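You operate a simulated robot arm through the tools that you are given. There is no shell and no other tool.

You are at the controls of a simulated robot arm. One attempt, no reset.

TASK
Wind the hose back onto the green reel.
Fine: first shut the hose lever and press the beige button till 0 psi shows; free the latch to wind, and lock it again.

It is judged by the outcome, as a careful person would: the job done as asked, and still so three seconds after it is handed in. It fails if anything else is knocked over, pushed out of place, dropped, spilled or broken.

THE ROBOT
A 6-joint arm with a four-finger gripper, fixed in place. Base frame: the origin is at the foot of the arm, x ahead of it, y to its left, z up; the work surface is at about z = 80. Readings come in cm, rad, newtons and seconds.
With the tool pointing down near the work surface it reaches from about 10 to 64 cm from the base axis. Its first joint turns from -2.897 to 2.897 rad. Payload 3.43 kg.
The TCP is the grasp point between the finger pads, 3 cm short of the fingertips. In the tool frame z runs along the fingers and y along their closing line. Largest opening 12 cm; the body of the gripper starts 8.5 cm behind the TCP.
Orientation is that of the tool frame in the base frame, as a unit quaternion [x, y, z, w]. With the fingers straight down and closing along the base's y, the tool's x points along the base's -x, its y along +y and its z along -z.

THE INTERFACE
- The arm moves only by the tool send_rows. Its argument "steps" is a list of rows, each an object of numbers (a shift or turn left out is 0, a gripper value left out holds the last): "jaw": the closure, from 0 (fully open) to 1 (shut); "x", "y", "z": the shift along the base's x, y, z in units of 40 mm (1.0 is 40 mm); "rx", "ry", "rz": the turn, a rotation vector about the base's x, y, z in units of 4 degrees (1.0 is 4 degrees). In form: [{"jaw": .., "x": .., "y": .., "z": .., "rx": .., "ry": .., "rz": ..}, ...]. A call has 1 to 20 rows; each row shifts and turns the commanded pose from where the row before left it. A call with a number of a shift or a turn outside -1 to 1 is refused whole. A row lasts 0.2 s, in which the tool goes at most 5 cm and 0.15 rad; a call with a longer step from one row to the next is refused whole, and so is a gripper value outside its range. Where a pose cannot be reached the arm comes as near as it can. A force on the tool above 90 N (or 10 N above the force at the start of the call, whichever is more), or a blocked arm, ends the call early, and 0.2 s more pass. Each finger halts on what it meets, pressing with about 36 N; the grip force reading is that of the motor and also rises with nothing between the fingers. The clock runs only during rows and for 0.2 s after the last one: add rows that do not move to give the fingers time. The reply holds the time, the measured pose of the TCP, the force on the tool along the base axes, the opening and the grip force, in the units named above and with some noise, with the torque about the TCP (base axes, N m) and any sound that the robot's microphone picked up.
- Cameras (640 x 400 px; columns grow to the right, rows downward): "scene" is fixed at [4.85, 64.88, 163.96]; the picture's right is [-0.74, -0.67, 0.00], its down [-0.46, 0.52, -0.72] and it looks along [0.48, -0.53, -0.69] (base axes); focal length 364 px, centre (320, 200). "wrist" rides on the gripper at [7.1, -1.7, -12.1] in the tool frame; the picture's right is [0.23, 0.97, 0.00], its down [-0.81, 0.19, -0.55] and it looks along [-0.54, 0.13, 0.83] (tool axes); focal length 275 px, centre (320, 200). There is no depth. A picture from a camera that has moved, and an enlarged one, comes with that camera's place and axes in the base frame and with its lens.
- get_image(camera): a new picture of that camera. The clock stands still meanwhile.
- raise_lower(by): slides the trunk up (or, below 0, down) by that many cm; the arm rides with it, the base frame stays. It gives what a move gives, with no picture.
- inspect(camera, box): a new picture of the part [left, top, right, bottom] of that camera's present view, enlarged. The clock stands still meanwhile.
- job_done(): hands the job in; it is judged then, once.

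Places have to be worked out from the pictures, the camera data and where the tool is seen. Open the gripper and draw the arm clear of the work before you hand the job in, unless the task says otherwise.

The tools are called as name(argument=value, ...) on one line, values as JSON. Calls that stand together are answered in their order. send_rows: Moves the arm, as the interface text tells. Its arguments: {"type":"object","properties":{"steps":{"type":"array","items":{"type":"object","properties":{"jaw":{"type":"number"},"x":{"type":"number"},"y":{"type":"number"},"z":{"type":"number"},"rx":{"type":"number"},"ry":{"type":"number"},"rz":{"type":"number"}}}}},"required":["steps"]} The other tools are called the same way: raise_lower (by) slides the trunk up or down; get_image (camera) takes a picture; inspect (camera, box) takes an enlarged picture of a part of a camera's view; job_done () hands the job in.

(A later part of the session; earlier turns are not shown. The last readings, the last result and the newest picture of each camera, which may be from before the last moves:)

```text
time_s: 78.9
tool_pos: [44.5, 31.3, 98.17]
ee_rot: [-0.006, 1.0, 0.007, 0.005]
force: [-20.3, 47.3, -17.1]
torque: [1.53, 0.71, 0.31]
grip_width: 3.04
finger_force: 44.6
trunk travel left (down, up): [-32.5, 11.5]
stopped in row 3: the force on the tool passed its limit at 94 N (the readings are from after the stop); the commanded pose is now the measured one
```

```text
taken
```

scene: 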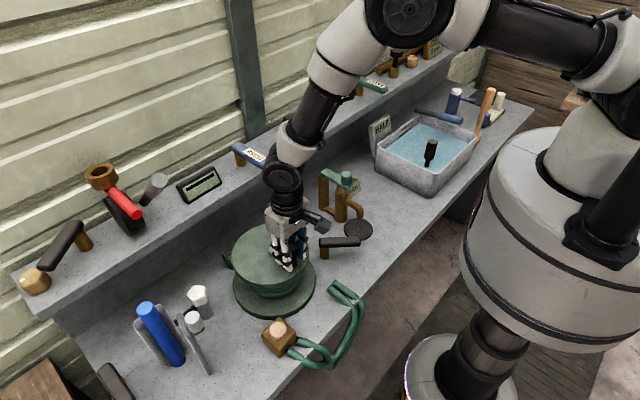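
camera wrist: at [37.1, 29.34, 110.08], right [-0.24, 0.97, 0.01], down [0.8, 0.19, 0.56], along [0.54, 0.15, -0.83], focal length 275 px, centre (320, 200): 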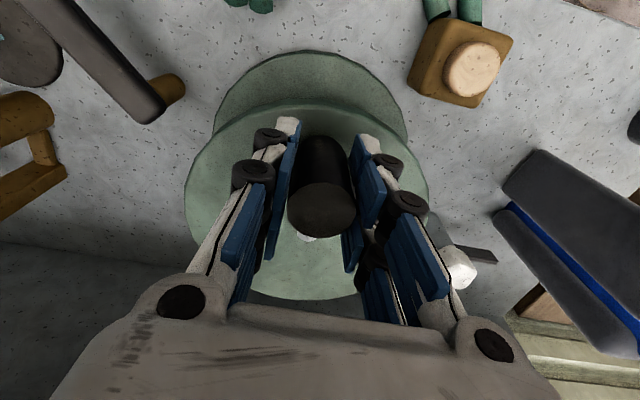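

It is blocked at y≈31.3 in this direction, so I stop pushing that way. I relax and try gently the other way, toward +y (clockwise).

send_rows(steps=[{"x": -0.03, "y": 0.1}, {"y": 0.08}, {"y": 0.08}, {"y": 0.08}, {}])

send_rows(steps=[{"y": 0.08}, {"y": 0.08}, {"y": 0.08}, {}])

get_image(camera="wrist")

```text
time_s: 80.1
tool_pos: [44.42, 31.51, 98.22]
ee_rot: [-0.002, 1.0, 0.004, 0.002]
force: [-1.9, -11.3, -11.9]
torque: [-0.33, 0.24, -0.61]
grip_width: 3.04
finger_force: 45.5
trunk travel left (down, up): [-32.5, 11.5]
```

```text
time_s: 81.1
tool_pos: [44.55, 32.87, 98.34]
ee_rot: [-0.005, 1.0, 0.005, 0.004]
force: [-5.6, -7.9, -12.6]
torque: [-0.2, 0.26, -0.5]
grip_width: 3.0
finger_force: 44.7
trunk travel left (down, up): [-32.5, 11.5]
```

```text
taken
camera wrist: at [37.16, 30.93, 110.21], right [-0.24, 0.97, 0.01], down [0.81, 0.19, 0.56], along [0.54, 0.14, -0.83], focal length 275 px, centre (320, 200)
```

wrist: 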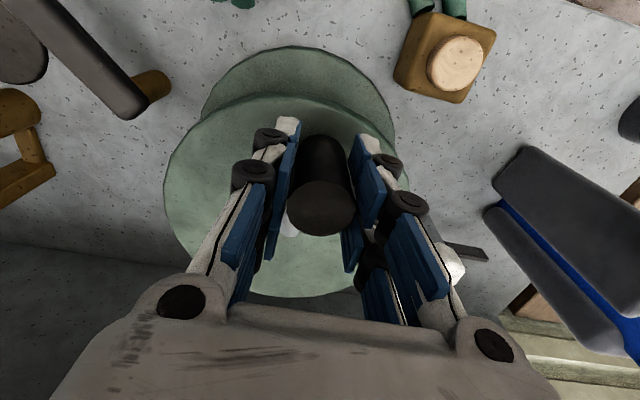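

It moves freely clockwise (toward +y), so that's the winding direction. I continue around the circle in 6° steps to about 44°.

send_rows(steps=[{"x": 0.033, "y": 0.165}, {"x": 0.05, "y": 0.16}, {"x": 0.065, "y": 0.155}, {"x": 0.08, "y": 0.145}, {"x": 0.098, "y": 0.138}, {"x": 0.11, "y": 0.128}, {}])

get_image(camera="wrist")

get_image(camera="scene")

```text
time_s: 82.7
tool_pos: [45.71, 35.84, 98.46]
ee_rot: [-0.004, 1.0, 0.004, -0.001]
force: [-19.5, -28.3, 13.8]
torque: [-0.79, 0.91, -2.2]
grip_width: 3.05
finger_force: 45.1
trunk travel left (down, up): [-32.5, 11.5]
```

```text
taken
camera wrist: at [38.45, 33.98, 110.46], right [-0.24, 0.97, 0.0], down [0.81, 0.2, 0.55], along [0.54, 0.14, -0.83], focal length 275 px, centre (320, 200)
```

wrist: 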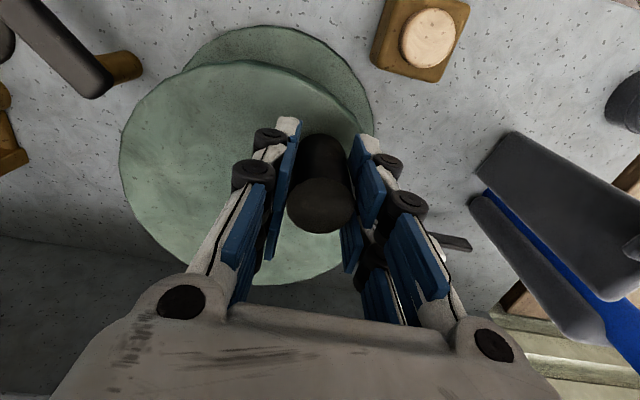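

```text
taken
```

scene: 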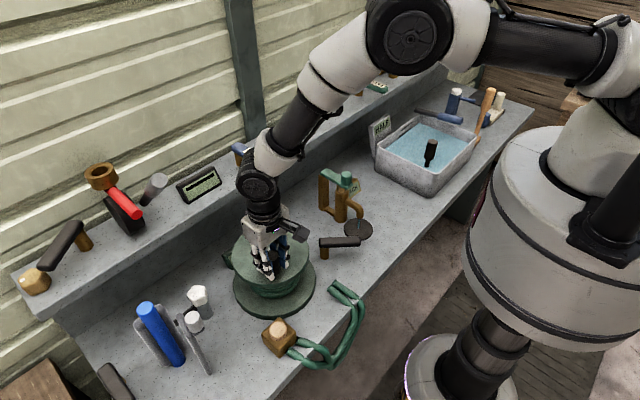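

It turns, but the pads' friction on the knob adds a twisting drag (~2 N·m). Pushing the knob from behind with closed fingers will be smoother, so I release, lift and look where the knob is.

send_rows(steps=[{"x": -0.1, "y": -0.12}, {"jaw": 0.5}, {}, {}, {"z": 0.5}, {"z": 1}, {"z": 1}, {"z": 0.5, "jaw": 1}, {}, {}, {}, {}])

get_image(camera="wrist")

inspect(camera="scene", box=[210, 180, 380, 330])

```text
time_s: 85.3
tool_pos: [46.04, 35.89, 110.36]
ee_rot: [-0.003, 1.0, 0.006, 0.005]
force: [-0.3, 0.4, 0.2]
torque: [-0.01, -0.01, 0.02]
grip_width: 0.0
finger_force: 29.9
trunk travel left (down, up): [-32.5, 11.5]
```

```text
taken
camera wrist: at [38.53, 33.99, 122.24], right [-0.24, 0.97, 0.01], down [0.8, 0.19, 0.56], along [0.54, 0.14, -0.83], focal length 275 px, centre (320, 200)
```

wrist: 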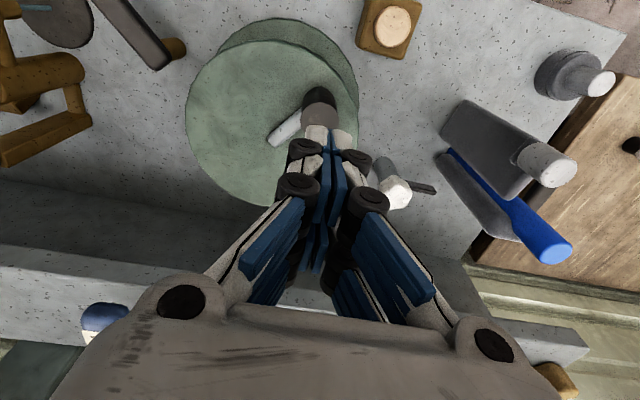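

```text
2.67 times, centred on (295, 255) of scene
camera zoom: at [4.85, 64.88, 163.96], right [-0.74, -0.67, 0.0], down [-0.46, 0.52, -0.72], along [0.48, -0.53, -0.69], focal length 971 px, centre (387, 53)
```

zoom: 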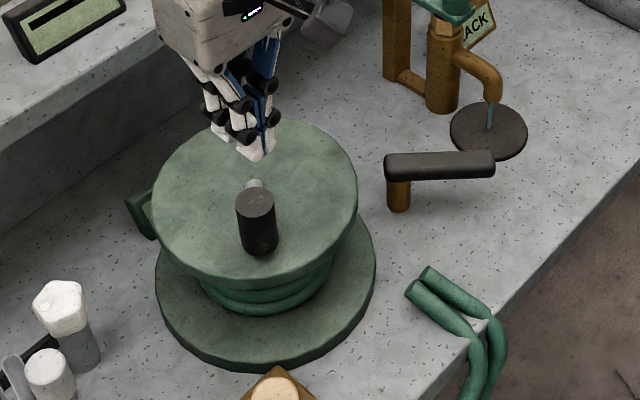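

The knob is now at about (46.1, 35.8), β≈35°, orbit radius ≈6.0. I place the closed fingers behind it at (44.2, 33.0), descend, and push clockwise for the first stretch.

send_rows(steps=[{"x": -0.23, "y": -0.37}, {"x": -0.225, "y": -0.36}, {"z": -1}, {"z": -1}, {"z": -0.7}, {"z": -0.34}, {}])

inspect(camera="scene", box=[210, 180, 380, 330])

```text
time_s: 86.9
tool_pos: [44.09, 32.98, 98.22]
ee_rot: [-0.004, 1.0, 0.006, 0.004]
force: [0.8, 0.4, 1.0]
torque: [-0.01, -0.02, 0.01]
grip_width: 0.0
finger_force: 32.9
trunk travel left (down, up): [-32.5, 11.5]
```

```text
2.67 times, centred on (295, 255) of scene
camera zoom: at [4.85, 64.88, 163.96], right [-0.74, -0.67, 0.0], down [-0.46, 0.52, -0.72], along [0.48, -0.53, -0.69], focal length 971 px, centre (387, 53)
```

zoom: 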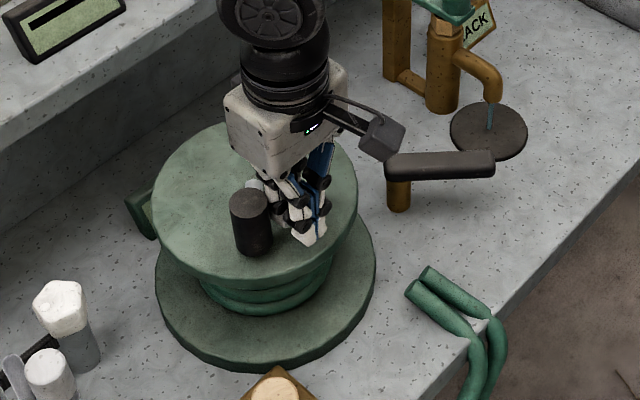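

The fingers stand behind the knob. I push it along the circle.

send_rows(steps=[{"x": 0.0355, "y": 0.224}, {"x": 0.0663, "y": 0.2168}, {"x": 0.0958, "y": 0.2055}, {"x": 0.1235, "y": 0.19}, {"x": 0.1487, "y": 0.171}, {"x": 0.171, "y": 0.1487}, {"x": 0.19, "y": 0.1235}, {"x": 0.2055, "y": 0.0958}, {}])

get_image(camera="scene")

inspect(camera="scene", box=[210, 180, 380, 330])

```text
time_s: 88.9
tool_pos: [48.15, 38.57, 98.14]
ee_rot: [-0.005, 1.0, 0.005, 0.004]
force: [-0.4, -0.4, -0.1]
torque: [-0.02, -0.04, 0.0]
grip_width: 0.01
finger_force: 33.1
trunk travel left (down, up): [-32.5, 11.5]
```

```text
taken
```

scene: 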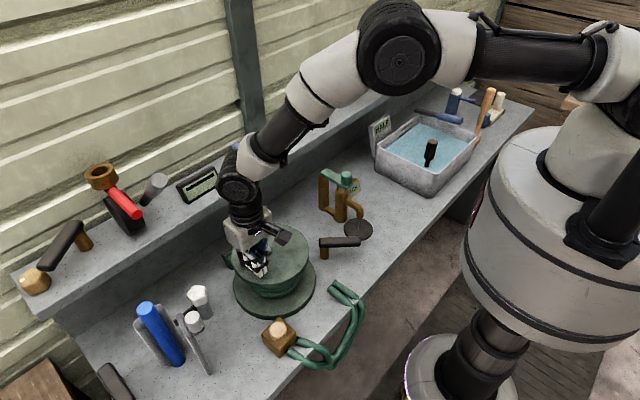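

```text
2.67 times, centred on (295, 255) of scene
camera zoom: at [4.85, 64.88, 163.96], right [-0.74, -0.67, 0.0], down [-0.46, 0.52, -0.72], along [0.48, -0.53, -0.69], focal length 971 px, centre (387, 53)
```

zoom: 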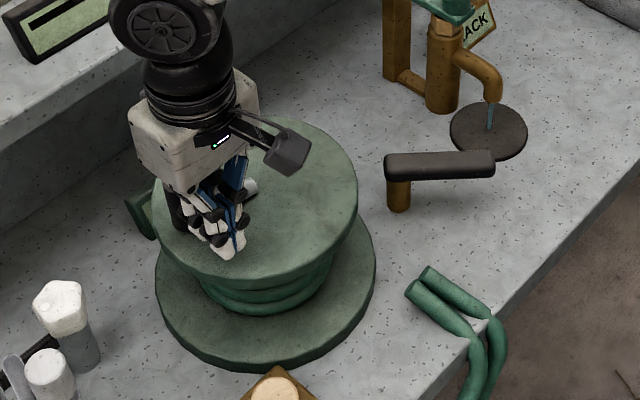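

Almost no resistance. The knob moves ahead of the fingers. I continue through the +y and +x sides.

send_rows(steps=[{"x": 0.2168, "y": 0.0663}, {"x": 0.224, "y": 0.0355}, {"x": 0.2267, "y": 0.004}, {"x": 0.225, "y": -0.0276}, {"x": 0.219, "y": -0.0587}, {"x": 0.2087, "y": -0.0886}, {"x": 0.1943, "y": -0.1168}, {"x": 0.1762, "y": -0.1427}, {}])

get_image(camera="scene")

get_image(camera="wrist")

```text
time_s: 90.9
tool_pos: [54.96, 37.08, 98.05]
ee_rot: [-0.003, 1.0, 0.006, 0.004]
force: [0.0, 0.3, -0.3]
torque: [-0.02, -0.03, -0.03]
grip_width: 0.0
finger_force: 33.7
trunk travel left (down, up): [-32.5, 11.5]
```

```text
taken
```

scene: 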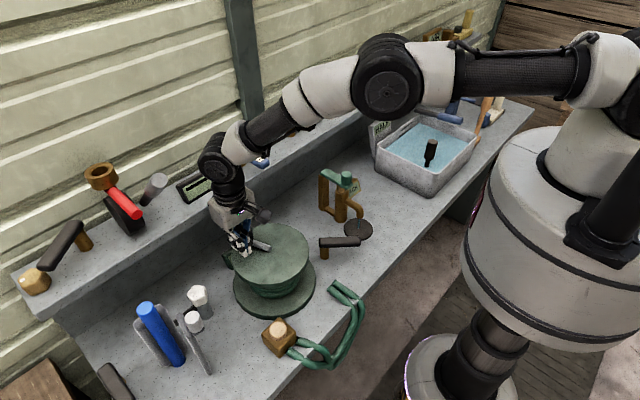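

```text
taken
camera wrist: at [47.61, 35.28, 110.06], right [-0.24, 0.97, 0.01], down [0.8, 0.19, 0.56], along [0.54, 0.14, -0.83], focal length 275 px, centre (320, 200)
```

wrist: 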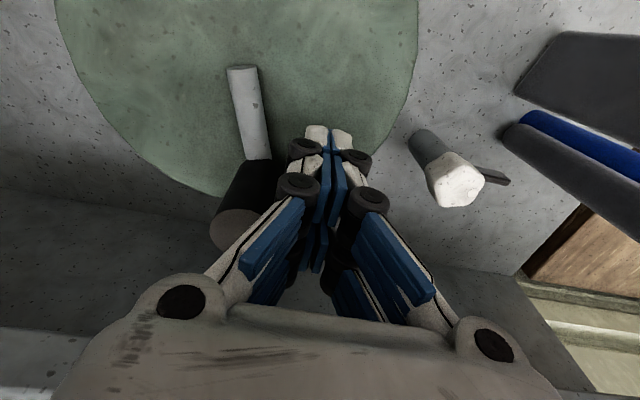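

Pushing works well. I continue around the +x and −y sides.

send_rows(steps=[{"x": 0.1546, "y": -0.1658}, {"x": 0.13, "y": -0.1857}, {"x": 0.1029, "y": -0.202}, {"x": 0.0738, "y": -0.2143}, {"x": 0.0433, "y": -0.2225}, {"x": 0.0119, "y": -0.2264}, {"x": -0.0198, "y": -0.2258}, {"x": -0.051, "y": -0.2209}, {"x": -0.0812, "y": -0.2116}, {"x": -0.1099, "y": -0.1983}, {}])

get_image(camera="scene")

get_image(camera="wrist")

```text
time_s: 93.3
tool_pos: [55.52, 29.7, 98.14]
ee_rot: [-0.004, 1.0, 0.006, 0.004]
force: [-32.0, 41.6, -6.6]
torque: [-0.28, -0.37, -1.14]
grip_width: 0.0
finger_force: 33.1
trunk travel left (down, up): [-32.5, 11.5]
```

```text
taken
```

scene: 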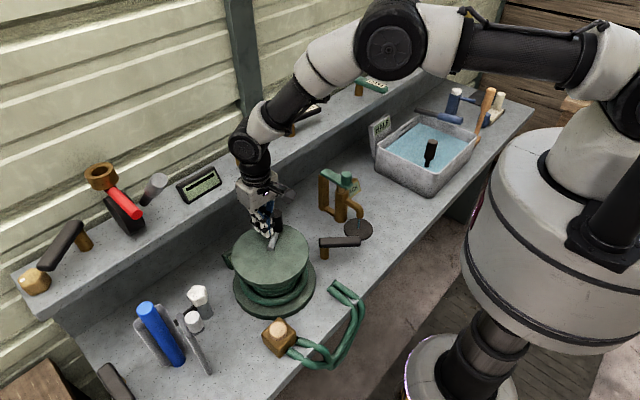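

```text
taken
camera wrist: at [48.08, 27.91, 110.09], right [-0.24, 0.97, 0.01], down [0.81, 0.19, 0.56], along [0.54, 0.14, -0.83], focal length 275 px, centre (320, 200)
```

wrist: 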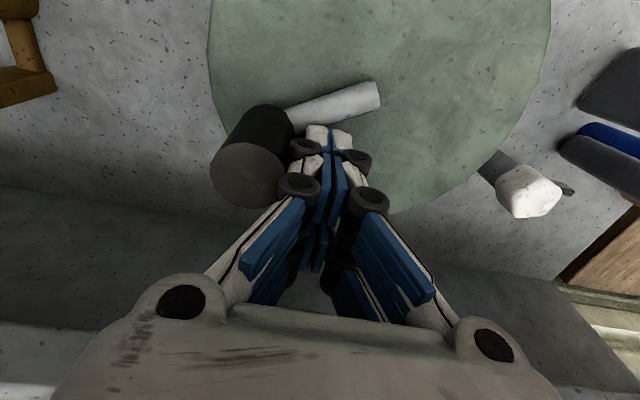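

The hose coil on the spool is visibly thicker, so winding works. But the force is now mostly radial: the knob is at about (54.6, 26.2), so the real centre is nearer (50.8, 31.6) and my fingers are pressing from inside. I back off and move outward, behind the knob's trailing side.

send_rows(steps=[{"y": 0.2}, {"y": 0.2}, {"x": 0.2}, {}])

get_image(camera="wrist")

inspect(camera="scene", box=[210, 180, 380, 330])

```text
time_s: 94.3
tool_pos: [56.8, 30.72, 98.25]
ee_rot: [-0.005, 1.0, 0.005, 0.005]
force: [0.5, -0.2, 0.3]
torque: [-0.02, -0.06, -0.01]
grip_width: 0.0
finger_force: 33.3
trunk travel left (down, up): [-32.5, 11.5]
```

```text
taken
camera wrist: at [49.43, 28.68, 110.14], right [-0.24, 0.97, 0.01], down [0.8, 0.19, 0.56], along [0.55, 0.14, -0.83], focal length 275 px, centre (320, 200)
```

wrist: 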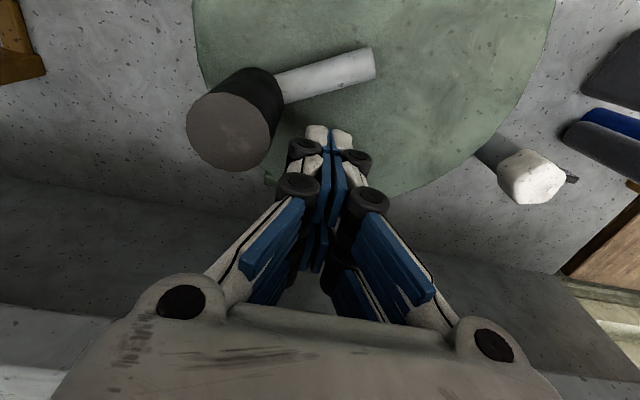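

```text
2.67 times, centred on (295, 255) of scene
camera zoom: at [4.85, 64.88, 163.96], right [-0.74, -0.67, 0.0], down [-0.46, 0.52, -0.72], along [0.48, -0.53, -0.69], focal length 971 px, centre (387, 53)
```

zoom: 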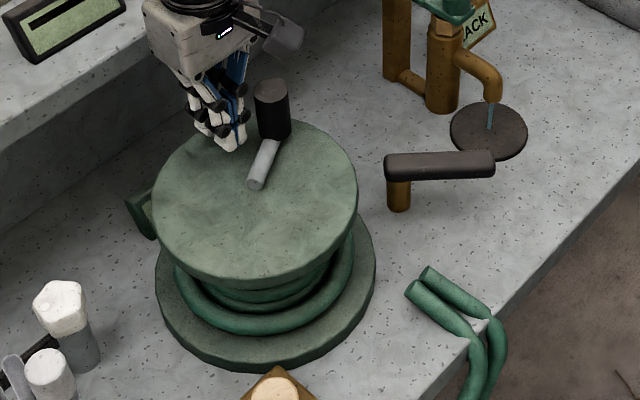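

Now the knob reads (54.2, 26.4). A refit gives centre ≈ (50.6, 31.6), r ≈ 6.3. I set the fingers behind it at about (56.5, 28.3) and push on toward −x.

send_rows(steps=[{"x": -0.03, "y": -0.3}, {"x": -0.04, "y": -0.3}, {"x": -0.1404, "y": -0.1933}, {"x": -0.166, "y": -0.1719}, {"x": -0.1883, "y": -0.1471}, {"x": -0.2069, "y": -0.1195}, {"x": -0.2215, "y": -0.0895}, {}])

get_image(camera="wrist")

inspect(camera="scene", box=[210, 180, 380, 330])

```text
time_s: 96.1
tool_pos: [52.97, 25.29, 98.14]
ee_rot: [-0.004, 1.0, 0.005, 0.004]
force: [0.8, -0.1, -0.7]
torque: [-0.03, 0.01, 0.0]
grip_width: 0.0
finger_force: 33.4
trunk travel left (down, up): [-32.5, 11.5]
```

```text
taken
camera wrist: at [45.47, 23.32, 110.09], right [-0.24, 0.97, 0.01], down [0.8, 0.19, 0.56], along [0.54, 0.14, -0.83], focal length 275 px, centre (320, 200)
```

wrist: 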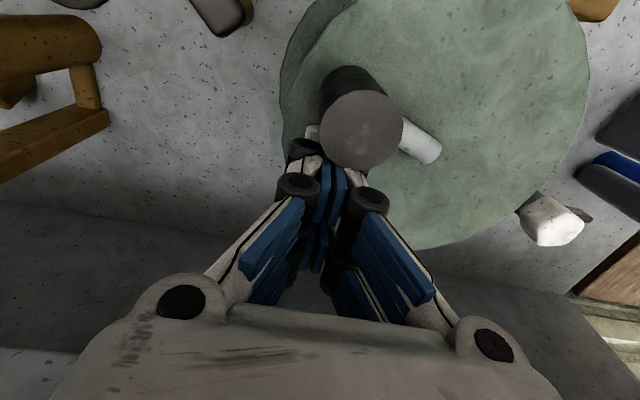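

```text
2.67 times, centred on (295, 255) of scene
camera zoom: at [4.85, 64.88, 163.96], right [-0.74, -0.67, 0.0], down [-0.46, 0.52, -0.72], along [0.48, -0.53, -0.69], focal length 971 px, centre (387, 53)
```

zoom: 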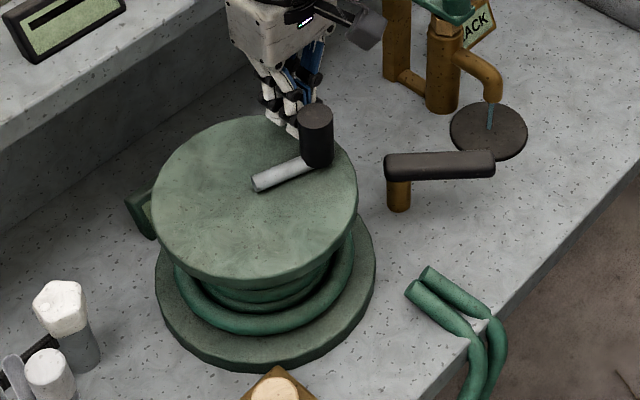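

The knob runs smoothly again, with a best-fit centre of (50.9, 31.9), r≈6.35. I continue around past the −x side, for the rest of this turn.

send_rows(steps=[{"x": -0.2318, "y": -0.0578}, {"x": -0.2376, "y": -0.025}, {"x": -0.2388, "y": 0.0083}, {"x": -0.2353, "y": 0.0415}, {"x": -0.2272, "y": 0.0738}, {"x": -0.2147, "y": 0.1047}, {"x": -0.1981, "y": 0.1336}, {"x": -0.1775, "y": 0.1599}, {"x": -0.1536, "y": 0.183}, {"x": -0.1266, "y": 0.2026}, {}])

get_image(camera="wrist")

get_image(camera="scene")

```text
time_s: 98.5
tool_pos: [44.66, 28.46, 98.29]
ee_rot: [-0.004, 1.0, 0.006, 0.004]
force: [-0.5, -0.1, 0.1]
torque: [-0.01, 0.0, 0.05]
grip_width: 0.0
finger_force: 33.6
trunk travel left (down, up): [-32.5, 11.5]
```

```text
taken
camera wrist: at [37.31, 26.64, 110.11], right [-0.24, 0.97, 0.01], down [0.8, 0.19, 0.56], along [0.54, 0.14, -0.83], focal length 275 px, centre (320, 200)
```

wrist: 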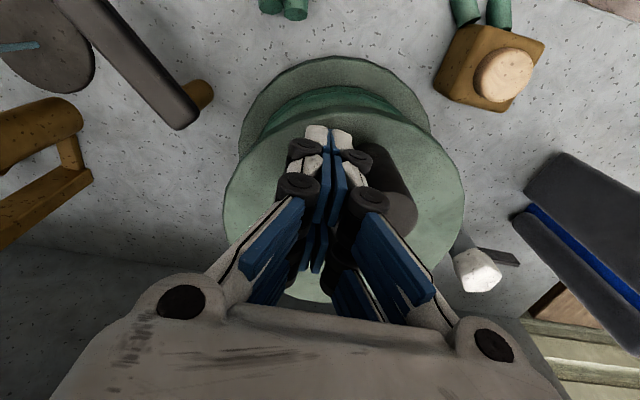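

```text
taken
```

scene: 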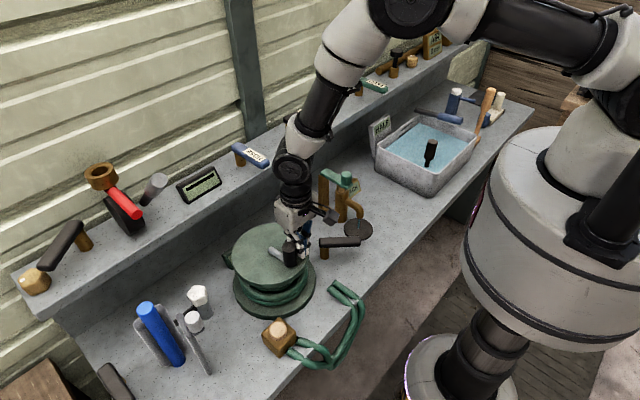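

One turn is nearly done, with no resistance; the spool is fuller. I start the second turn with the corrected circle.

send_rows(steps=[{"x": -0.0722, "y": 0.2282}, {"x": -0.0409, "y": 0.2346}, {"x": -0.0332, "y": 0.2366}, {"x": 0, "y": 0.2389}, {"x": 0.0332, "y": 0.2366}, {"x": 0.0659, "y": 0.2296}, {"x": 0.0972, "y": 0.2182}, {"x": 0.1266, "y": 0.2026}, {"x": 0.1536, "y": 0.183}, {"x": 0.1775, "y": 0.1599}, {"x": 0.1981, "y": 0.1336}, {"x": 0.2147, "y": 0.1047}, {"x": 0.2272, "y": 0.0738}, {"x": 0.2353, "y": 0.0415}, {"x": 0.2388, "y": 0.0083}, {"x": 0.2376, "y": -0.025}, {}])

get_image(camera="scene")

get_image(camera="wrist")

```text
time_s: 102.1
tool_pos: [52.13, 38.61, 98.13]
ee_rot: [-0.005, 1.0, 0.005, 0.005]
force: [0.0, 0.0, 0.0]
torque: [0.02, 0.03, -0.02]
grip_width: 0.01
finger_force: 33.6
trunk travel left (down, up): [-32.5, 11.5]
```

```text
taken
```

scene: 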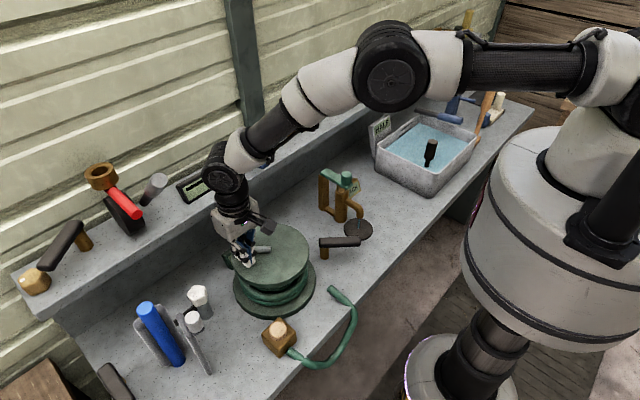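

```text
taken
camera wrist: at [44.73, 36.63, 110.08], right [-0.24, 0.97, 0.01], down [0.8, 0.19, 0.56], along [0.54, 0.14, -0.83], focal length 275 px, centre (320, 200)
```

wrist: 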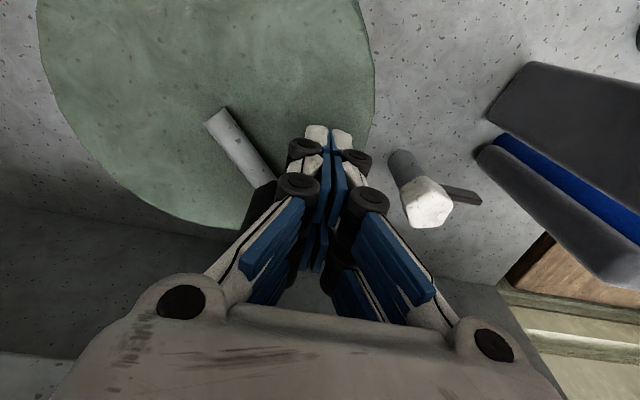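

One of the two loose strands has been wound in. I keep going for the other.

send_rows(steps=[{"x": 0.2318, "y": -0.0578}, {"x": 0.2215, "y": -0.0895}, {"x": 0.2069, "y": -0.1195}, {"x": 0.1883, "y": -0.1471}, {"x": 0.166, "y": -0.1719}, {"x": 0.1404, "y": -0.1933}, {"x": 0.1122, "y": -0.2109}, {"x": 0.0817, "y": -0.2245}, {"x": 0.0497, "y": -0.2337}, {"x": 0.0167, "y": -0.2383}, {"x": -0.0167, "y": -0.2383}, {"x": -0.0497, "y": -0.2337}, {"x": -0.0817, "y": -0.2245}, {}])

get_image(camera="scene")

get_image(camera="wrist")

```text
time_s: 105.1
tool_pos: [57.15, 29.04, 98.17]
ee_rot: [-0.004, 1.0, 0.005, 0.003]
force: [-0.2, 0.5, -0.6]
torque: [0.02, -0.01, 0.01]
grip_width: 0.0
finger_force: 33.4
trunk travel left (down, up): [-32.5, 11.5]
```

```text
taken
```

scene: 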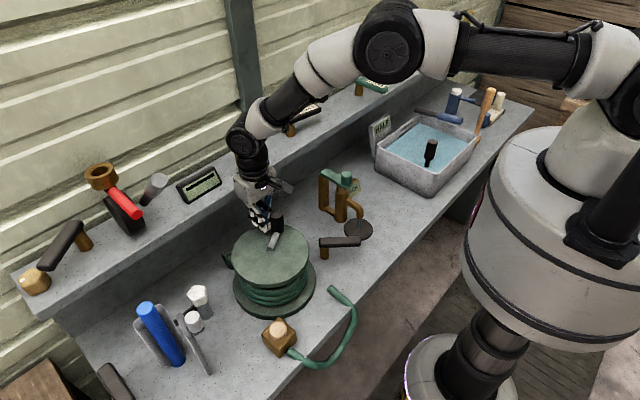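

```text
taken
camera wrist: at [49.82, 27.09, 110.09], right [-0.24, 0.97, 0.01], down [0.8, 0.19, 0.56], along [0.54, 0.14, -0.83], focal length 275 px, centre (320, 200)
```

wrist: 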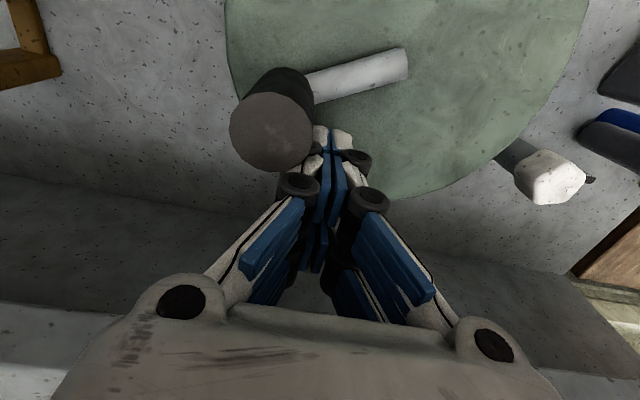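

No resistance, path well centred. I continue with the next half turn.

send_rows(steps=[{"x": -0.1122, "y": -0.2109}, {"x": -0.1404, "y": -0.1933}, {"x": -0.166, "y": -0.1719}, {"x": -0.1883, "y": -0.1471}, {"x": -0.2069, "y": -0.1195}, {"x": -0.2215, "y": -0.0895}, {"x": -0.2318, "y": -0.0578}, {"x": -0.2376, "y": -0.025}, {"x": -0.2388, "y": 0.0083}, {"x": -0.2353, "y": 0.0415}, {"x": -0.2272, "y": 0.0738}, {"x": -0.2147, "y": 0.1047}, {"x": -0.1981, "y": 0.1336}, {"x": -0.1775, "y": 0.1599}, {"x": -0.1536, "y": 0.183}, {"x": -0.1266, "y": 0.2026}, {}])

get_image(camera="scene")

get_image(camera="wrist")

```text
time_s: 108.7
tool_pos: [44.91, 28.51, 98.14]
ee_rot: [-0.004, 1.0, 0.006, 0.005]
force: [-0.1, -0.8, -0.3]
torque: [0.03, 0.02, 0.04]
grip_width: 0.0
finger_force: 33.5
trunk travel left (down, up): [-32.5, 11.5]
```

```text
taken
```

scene: 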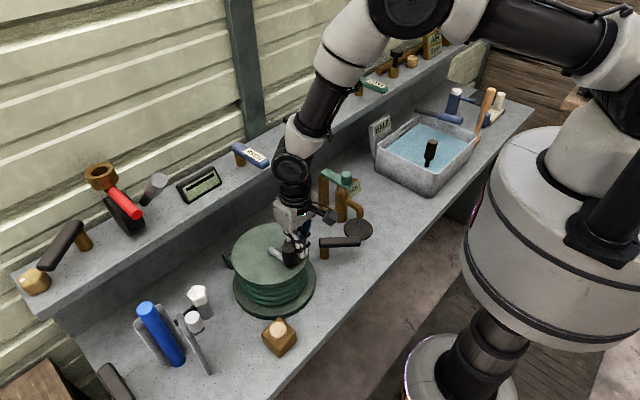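

```text
taken
camera wrist: at [37.5, 26.68, 110.12], right [-0.24, 0.97, 0.01], down [0.8, 0.19, 0.56], along [0.54, 0.14, -0.83], focal length 275 px, centre (320, 200)
```

wrist: 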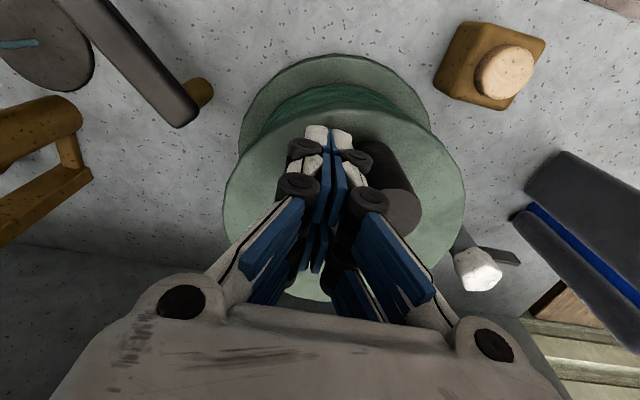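

All loose hose is gone from the bench; the spool is full. I carefully push a bit further to see whether the reel reaches its end stop.

send_rows(steps=[{"x": -0.0972, "y": 0.2182}, {"x": -0.0659, "y": 0.2296}, {"x": -0.0332, "y": 0.2366}, {"x": 0, "y": 0.2389}, {}])

inspect(camera="scene", box=[190, 180, 380, 350])

```text
time_s: 109.6
tool_pos: [44.56, 29.82, 98.16]
ee_rot: [0.005, 1.0, 0.0, -0.001]
force: [19.9, -51.7, 19.5]
torque: [0.67, 0.08, -0.79]
grip_width: 0.01
finger_force: 33.8
trunk travel left (down, up): [-32.5, 11.5]
stopped in row 4: the force on the tool passed its limit at 96 N (the readings are from after the stop); the commanded pose is now the measured one
```

```text
2.35 times, centred on (285, 265) of scene
camera zoom: at [4.85, 64.88, 163.96], right [-0.74, -0.67, 0.0], down [-0.46, 0.52, -0.72], along [0.48, -0.53, -0.69], focal length 857 px, centre (402, 47)
```

zoom: 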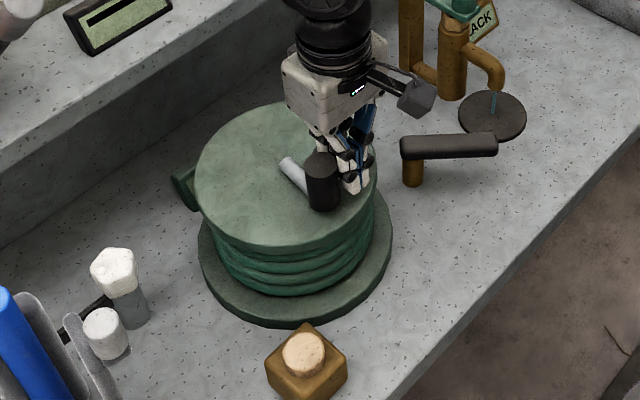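

The end stop was reached at exactly two turns and the spool is full. I back off from the knob and lift clear.

send_rows(steps=[{"x": -0.05, "y": -0.2}, {"y": -0.15}, {"z": 0.8}, {"z": 1}, {"z": 1}, {}])

get_image(camera="scene")

get_image(camera="wrist")

```text
time_s: 111.0
tool_pos: [43.88, 29.24, 109.32]
ee_rot: [0.001, 1.0, -0.001, -0.001]
force: [-0.1, -0.5, -0.5]
torque: [-0.03, -0.02, 0.02]
grip_width: 0.0
finger_force: 33.1
trunk travel left (down, up): [-32.5, 11.5]
```

```text
taken
```

scene: 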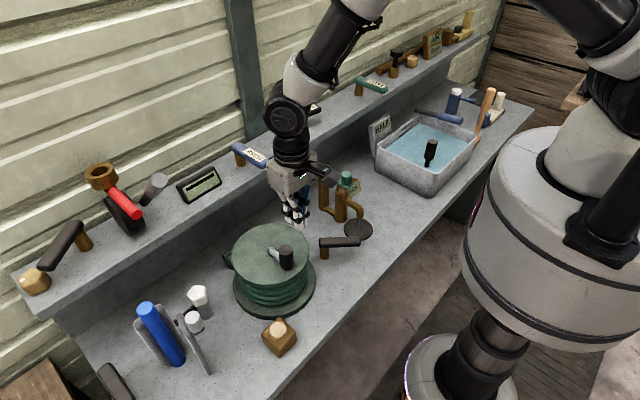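

```text
taken
camera wrist: at [36.73, 27.62, 121.34], right [-0.23, 0.97, 0.0], down [0.81, 0.19, 0.55], along [0.54, 0.12, -0.83], focal length 275 px, centre (320, 200)
```

wrist: 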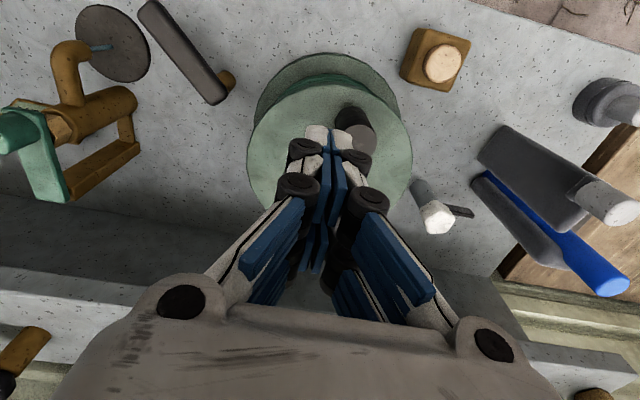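

The latch lever lies at about 46° from (47.5, 17) to (40.4, 9.6). I go to its far side, above (44.2, 9.4), to push it back to the locked position.

send_rows(steps=[{"y": -0.9}, {"y": -0.9}, {"y": -0.9}, {"y": -0.9}, {"y": -0.9, "x": 0.05}, {"y": -0.46, "x": 0.03}, {"z": -1}, {"z": -1}, {}])

get_image(camera="wrist")

inspect(camera="scene", box=[270, 150, 400, 280])

```text
time_s: 113.0
tool_pos: [44.31, 9.56, 101.15]
ee_rot: [0.002, 1.0, 0.0, 0.0]
force: [0.6, -0.5, 0.2]
torque: [0.04, 0.05, -0.03]
grip_width: 0.0
finger_force: 33.2
trunk travel left (down, up): [-32.5, 11.5]
```

```text
taken
camera wrist: at [37.04, 7.83, 113.14], right [-0.23, 0.97, 0.0], down [0.81, 0.19, 0.55], along [0.54, 0.13, -0.83], focal length 275 px, centre (320, 200)
```

wrist: 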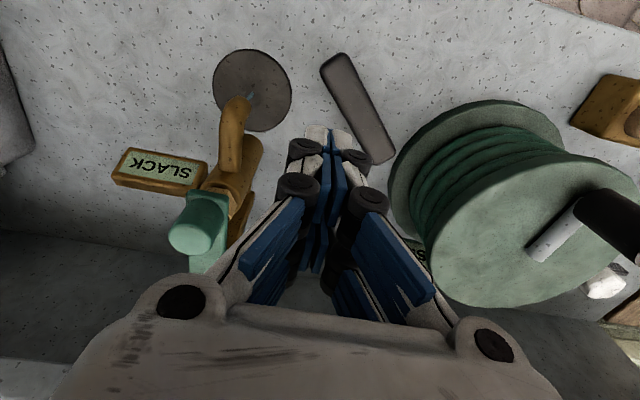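

```text
3.08 times, centred on (335, 215) of scene
camera zoom: at [4.85, 64.88, 163.96], right [-0.74, -0.67, 0.0], down [-0.46, 0.52, -0.72], along [0.48, -0.53, -0.69], focal length 1121 px, centre (274, 154)
```

zoom: 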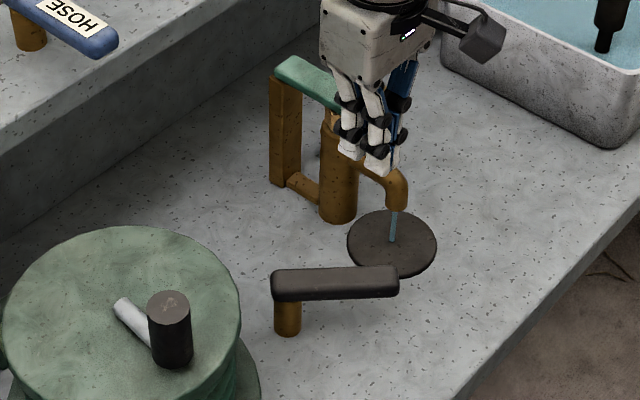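

The fingers are over the lever's far side with ~0.6 cm clearance and 4 cm away from the spout. I shift slightly and descend.

send_rows(steps=[{"x": 0.05, "y": -0.07}, {"z": -1}, {"z": -1}, {"z": -1}, {"z": -0.55}, {}])

get_image(camera="wrist")

inspect(camera="scene", box=[270, 150, 400, 280])

```text
time_s: 114.1
tool_pos: [44.64, 9.18, 89.57]
ee_rot: [0.001, 1.0, -0.001, -0.004]
force: [-5.3, -1.0, 28.0]
torque: [0.16, 0.8, 0.03]
grip_width: 0.0
finger_force: 33.4
trunk travel left (down, up): [-32.5, 11.5]
stopped in row 5: the force on the tool passed its limit at 108 N (the readings are from after the stop); the commanded pose is now the measured one
```

```text
taken
camera wrist: at [37.43, 7.47, 101.65], right [-0.23, 0.97, 0.0], down [0.81, 0.19, 0.55], along [0.53, 0.13, -0.84], focal length 275 px, centre (320, 200)
```

wrist: 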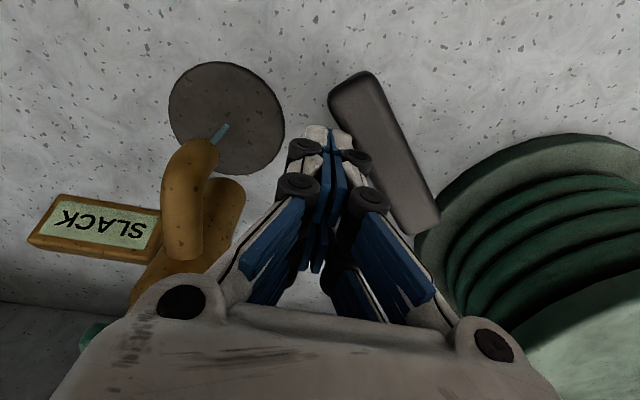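

```text
3.08 times, centred on (335, 215) of scene
camera zoom: at [4.85, 64.88, 163.96], right [-0.74, -0.67, 0.0], down [-0.46, 0.52, -0.72], along [0.48, -0.53, -0.69], focal length 1121 px, centre (274, 154)
```

zoom: 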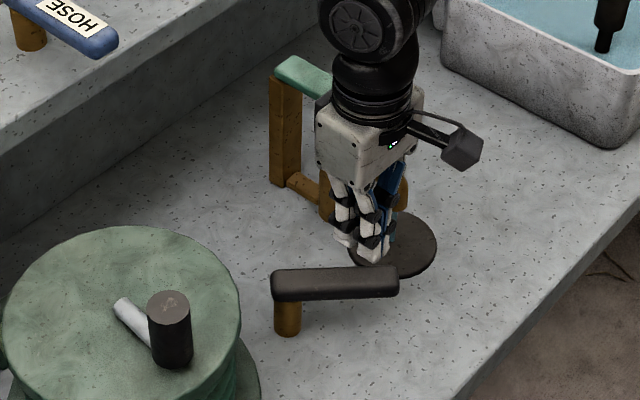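

The descent stopped because the front prongs of the fingers, reaching further in −x than I assumed, touched the lever's top edge. I lift at once, and turn the tool 44° so the fingers' narrow side faces the lever.

send_rows(steps=[{"z": 0.5}, {"z": 0.7}, {"rz": 1}, {"rz": 1}, {"rz": 1}, {"rz": 1}, {"rz": 1}, {"rz": 1}, {"rz": 1}, {"rz": 1}, {"rz": 1}, {"rz": 1}, {"rz": 1}, {"x": -0.25, "y": -0.1}, {}])

get_image(camera="wrist")

inspect(camera="scene", box=[270, 150, 400, 280])

```text
time_s: 117.3
tool_pos: [43.77, 8.7, 94.33]
ee_rot: [-0.374, 0.927, -0.001, -0.001]
force: [-0.5, -0.1, 0.3]
torque: [0.01, -0.03, 0.0]
grip_width: 0.0
finger_force: 33.5
trunk travel left (down, up): [-32.5, 11.5]
```

```text
taken
camera wrist: at [39.64, 2.65, 106.3], right [-0.84, 0.54, 0.0], down [0.45, 0.7, 0.55], along [0.3, 0.46, -0.84], focal length 275 px, centre (320, 200)
```

wrist: 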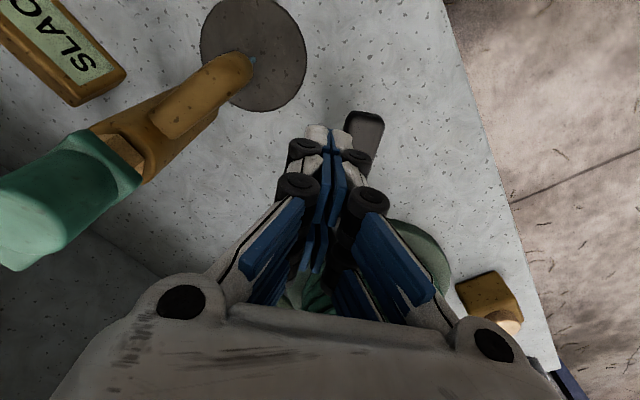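

```text
3.08 times, centred on (335, 215) of scene
camera zoom: at [4.85, 64.88, 163.96], right [-0.74, -0.67, 0.0], down [-0.46, 0.52, -0.72], along [0.48, -0.53, -0.69], focal length 1121 px, centre (274, 154)
```

zoom: 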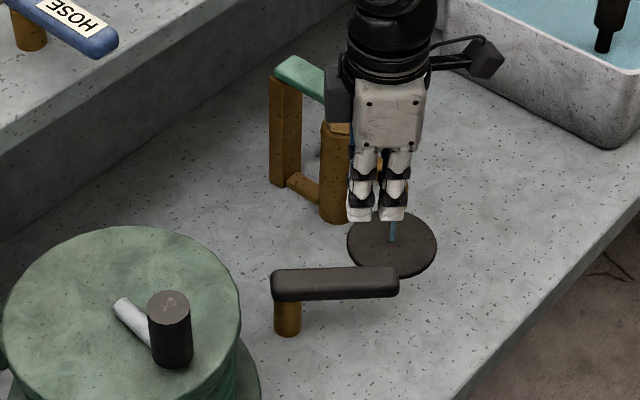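

The lever is unharmed and the tool is aligned with it, ~1.3 cm clear. I descend alongside it.

send_rows(steps=[{"z": -0.5}, {"z": -0.5}, {"z": -0.5}, {"z": -0.35}, {}])

get_image(camera="wrist")

inspect(camera="scene", box=[270, 150, 400, 280])

```text
time_s: 118.5
tool_pos: [43.72, 8.65, 86.8]
ee_rot: [-0.374, 0.928, -0.001, -0.002]
force: [0.7, 0.1, -0.2]
torque: [0.0, -0.01, 0.01]
grip_width: 0.0
finger_force: 33.3
trunk travel left (down, up): [-32.5, 11.5]
```

```text
taken
camera wrist: at [39.66, 2.6, 98.87], right [-0.84, 0.54, 0.0], down [0.45, 0.7, 0.55], along [0.3, 0.46, -0.84], focal length 275 px, centre (320, 200)
```

wrist: 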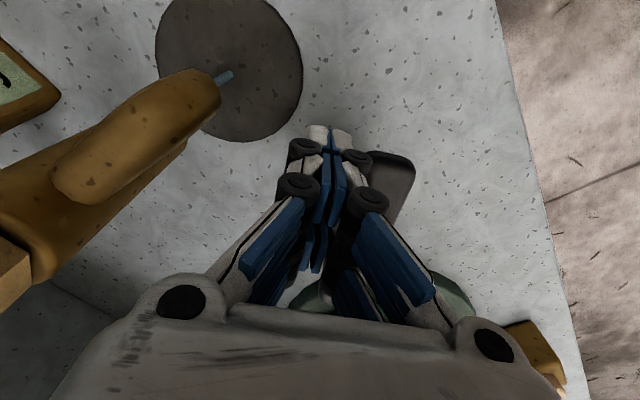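

```text
3.08 times, centred on (335, 215) of scene
camera zoom: at [4.85, 64.88, 163.96], right [-0.74, -0.67, 0.0], down [-0.46, 0.52, -0.72], along [0.48, -0.53, -0.69], focal length 1121 px, centre (274, 154)
```

zoom: 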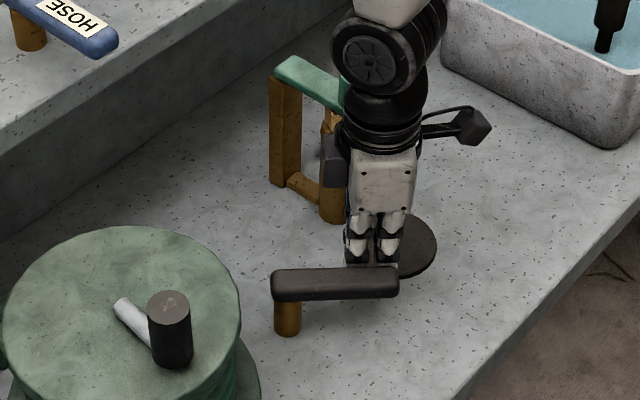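

In place. I push the lever back toward its original position, turning the tool along with it.

send_rows(steps=[{"x": -0.1, "y": 0.113}, {"x": -0.1, "y": 0.113}, {"x": -0.112, "y": 0.0663, "rz": -1}, {"x": -0.1072, "y": 0.0739, "rz": -1}, {"x": -0.1018, "y": 0.0812, "rz": -1}, {"x": -0.0958, "y": 0.0881, "rz": -1}, {"x": -0.0895, "y": 0.0946, "rz": -1}, {}])

get_image(camera="wrist")

inspect(camera="scene", box=[270, 170, 400, 300])

```text
time_s: 120.3
tool_pos: [40.98, 11.31, 86.96]
ee_rot: [-0.206, 0.979, -0.001, -0.003]
force: [0.8, -1.4, -0.3]
torque: [0.01, 0.02, -0.01]
grip_width: 0.0
finger_force: 33.3
trunk travel left (down, up): [-32.5, 11.5]
```

```text
taken
camera wrist: at [34.98, 6.9, 98.88], right [-0.6, 0.8, 0.0], down [0.67, 0.5, 0.55], along [0.44, 0.33, -0.84], focal length 275 px, centre (320, 200)
```

wrist: 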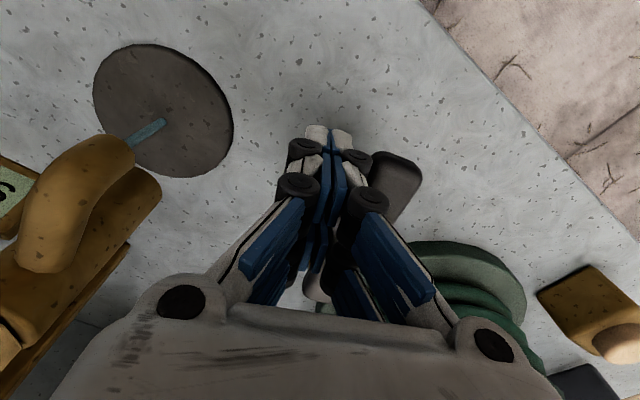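

```text
3.08 times, centred on (335, 235) of scene
camera zoom: at [4.85, 64.88, 163.96], right [-0.74, -0.67, 0.0], down [-0.46, 0.52, -0.72], along [0.48, -0.53, -0.69], focal length 1121 px, centre (274, 92)
```

zoom: 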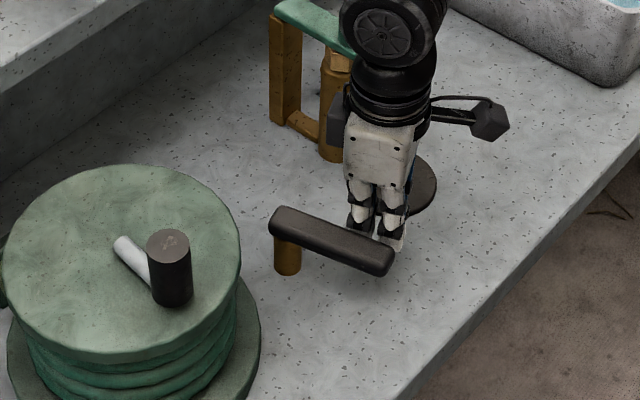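

The lever is following (ψ≈20°). I continue to the stop.

send_rows(steps=[{"x": -0.0826, "y": 0.1006, "rz": -1}, {"x": -0.0754, "y": 0.1061, "rz": -1}, {"x": -0.0678, "y": 0.1111, "rz": -1}, {"x": -0.0599, "y": 0.1156, "rz": -1}, {}])

inspect(camera="scene", box=[270, 170, 400, 300])

```text
time_s: 121.5
tool_pos: [39.74, 13.0, 86.8]
ee_rot: [-0.068, 0.998, -0.001, -0.002]
force: [-0.3, -1.2, -0.1]
torque: [0.07, 0.03, 0.0]
grip_width: 0.03
finger_force: 33.4
trunk travel left (down, up): [-32.5, 11.5]
```

```text
3.08 times, centred on (335, 235) of scene
camera zoom: at [4.85, 64.88, 163.96], right [-0.74, -0.67, 0.0], down [-0.46, 0.52, -0.72], along [0.48, -0.53, -0.69], focal length 1121 px, centre (274, 92)
```

zoom: 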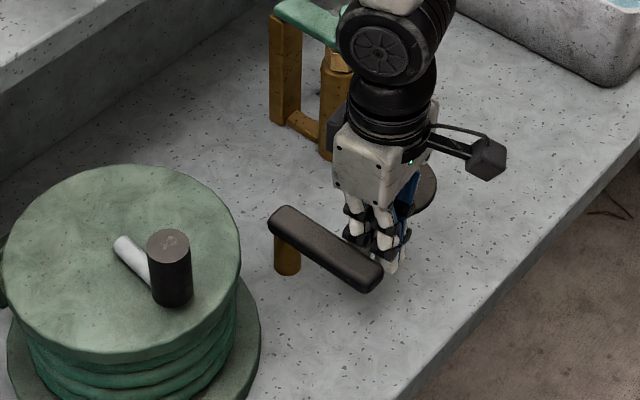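

The lever is almost exactly back at its original position. I push the last bit until the stop is felt.

send_rows(steps=[{"x": -0.03, "y": 0.1}, {"x": -0.02, "y": 0.1}, {"x": -0.01, "y": 0.1}, {}])

inspect(camera="scene", box=[270, 170, 400, 300])

```text
time_s: 122.5
tool_pos: [39.67, 13.43, 86.92]
ee_rot: [-0.063, 0.998, 0.002, -0.004]
force: [17.9, -71.9, 6.9]
torque: [0.19, -0.1, -1.23]
grip_width: 0.01
finger_force: 33.3
trunk travel left (down, up): [-32.5, 11.5]
```

```text
3.08 times, centred on (335, 235) of scene
camera zoom: at [4.85, 64.88, 163.96], right [-0.74, -0.67, 0.0], down [-0.46, 0.52, -0.72], along [0.48, -0.53, -0.69], focal length 1121 px, centre (274, 92)
```

zoom: 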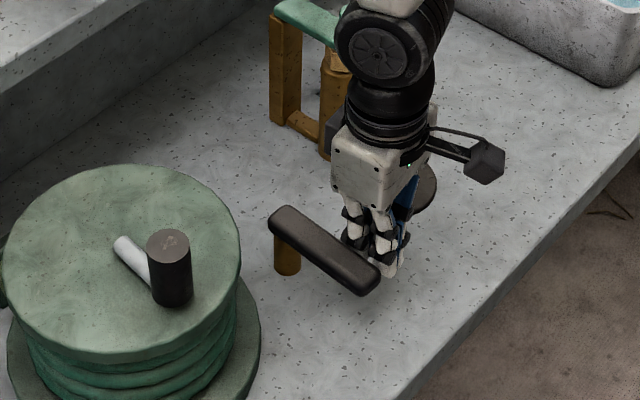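

The lever is at its stop in the original locked position. I back off, lift clear, and then check everything.

send_rows(steps=[{"x": 0.02, "y": -0.2}, {"y": -0.2}, {"z": 0.5}, {"z": 1}, {"z": 1}, {"z": 1}, {"z": 1}, {"z": 1, "jaw": 0.3}, {"x": -0.5, "z": 0.8}, {"x": -0.5, "z": 0.5}, {"x": -0.5}, {}])

get_image(camera="scene")

get_image(camera="wrist")

inspect(camera="scene", box=[200, 120, 400, 360])

```text
time_s: 125.1
tool_pos: [33.87, 12.52, 113.87]
ee_rot: [-0.069, 0.998, -0.001, -0.003]
force: [0.2, 0.3, 0.6]
torque: [0.0, 0.01, -0.02]
grip_width: 8.4
finger_force: 0.0
trunk travel left (down, up): [-32.5, 11.5]
```

```text
taken
```

scene: 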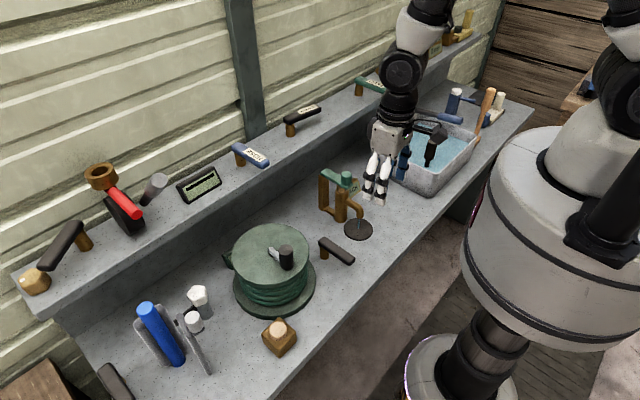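

```text
taken
camera wrist: at [26.69, 9.93, 126.05], right [-0.36, 0.93, 0.0], down [0.78, 0.3, 0.55], along [0.51, 0.2, -0.84], focal length 275 px, centre (320, 200)
```

wrist: 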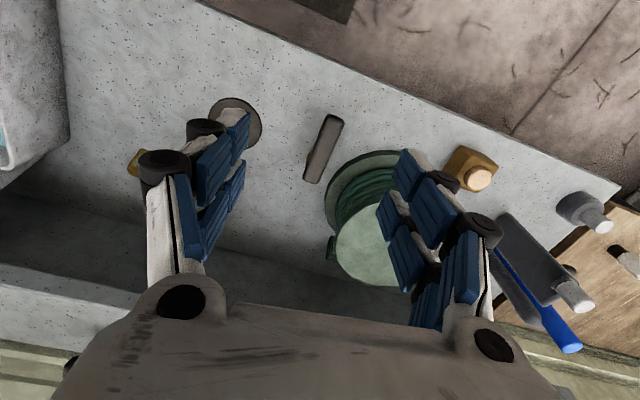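

```text
1.67 times, centred on (300, 240) of scene
camera zoom: at [4.85, 64.88, 163.96], right [-0.74, -0.67, 0.0], down [-0.46, 0.52, -0.72], along [0.48, -0.53, -0.69], focal length 607 px, centre (353, 133)
```

zoom: 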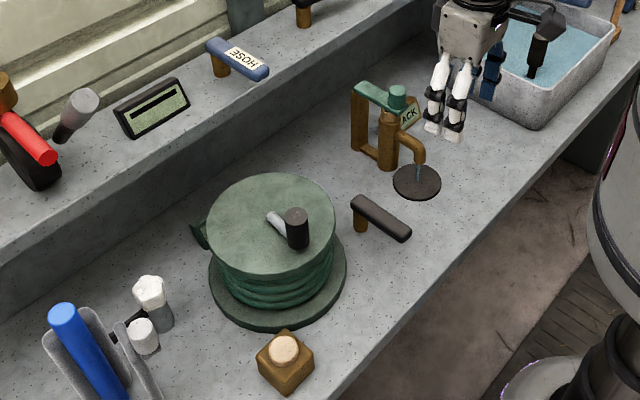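

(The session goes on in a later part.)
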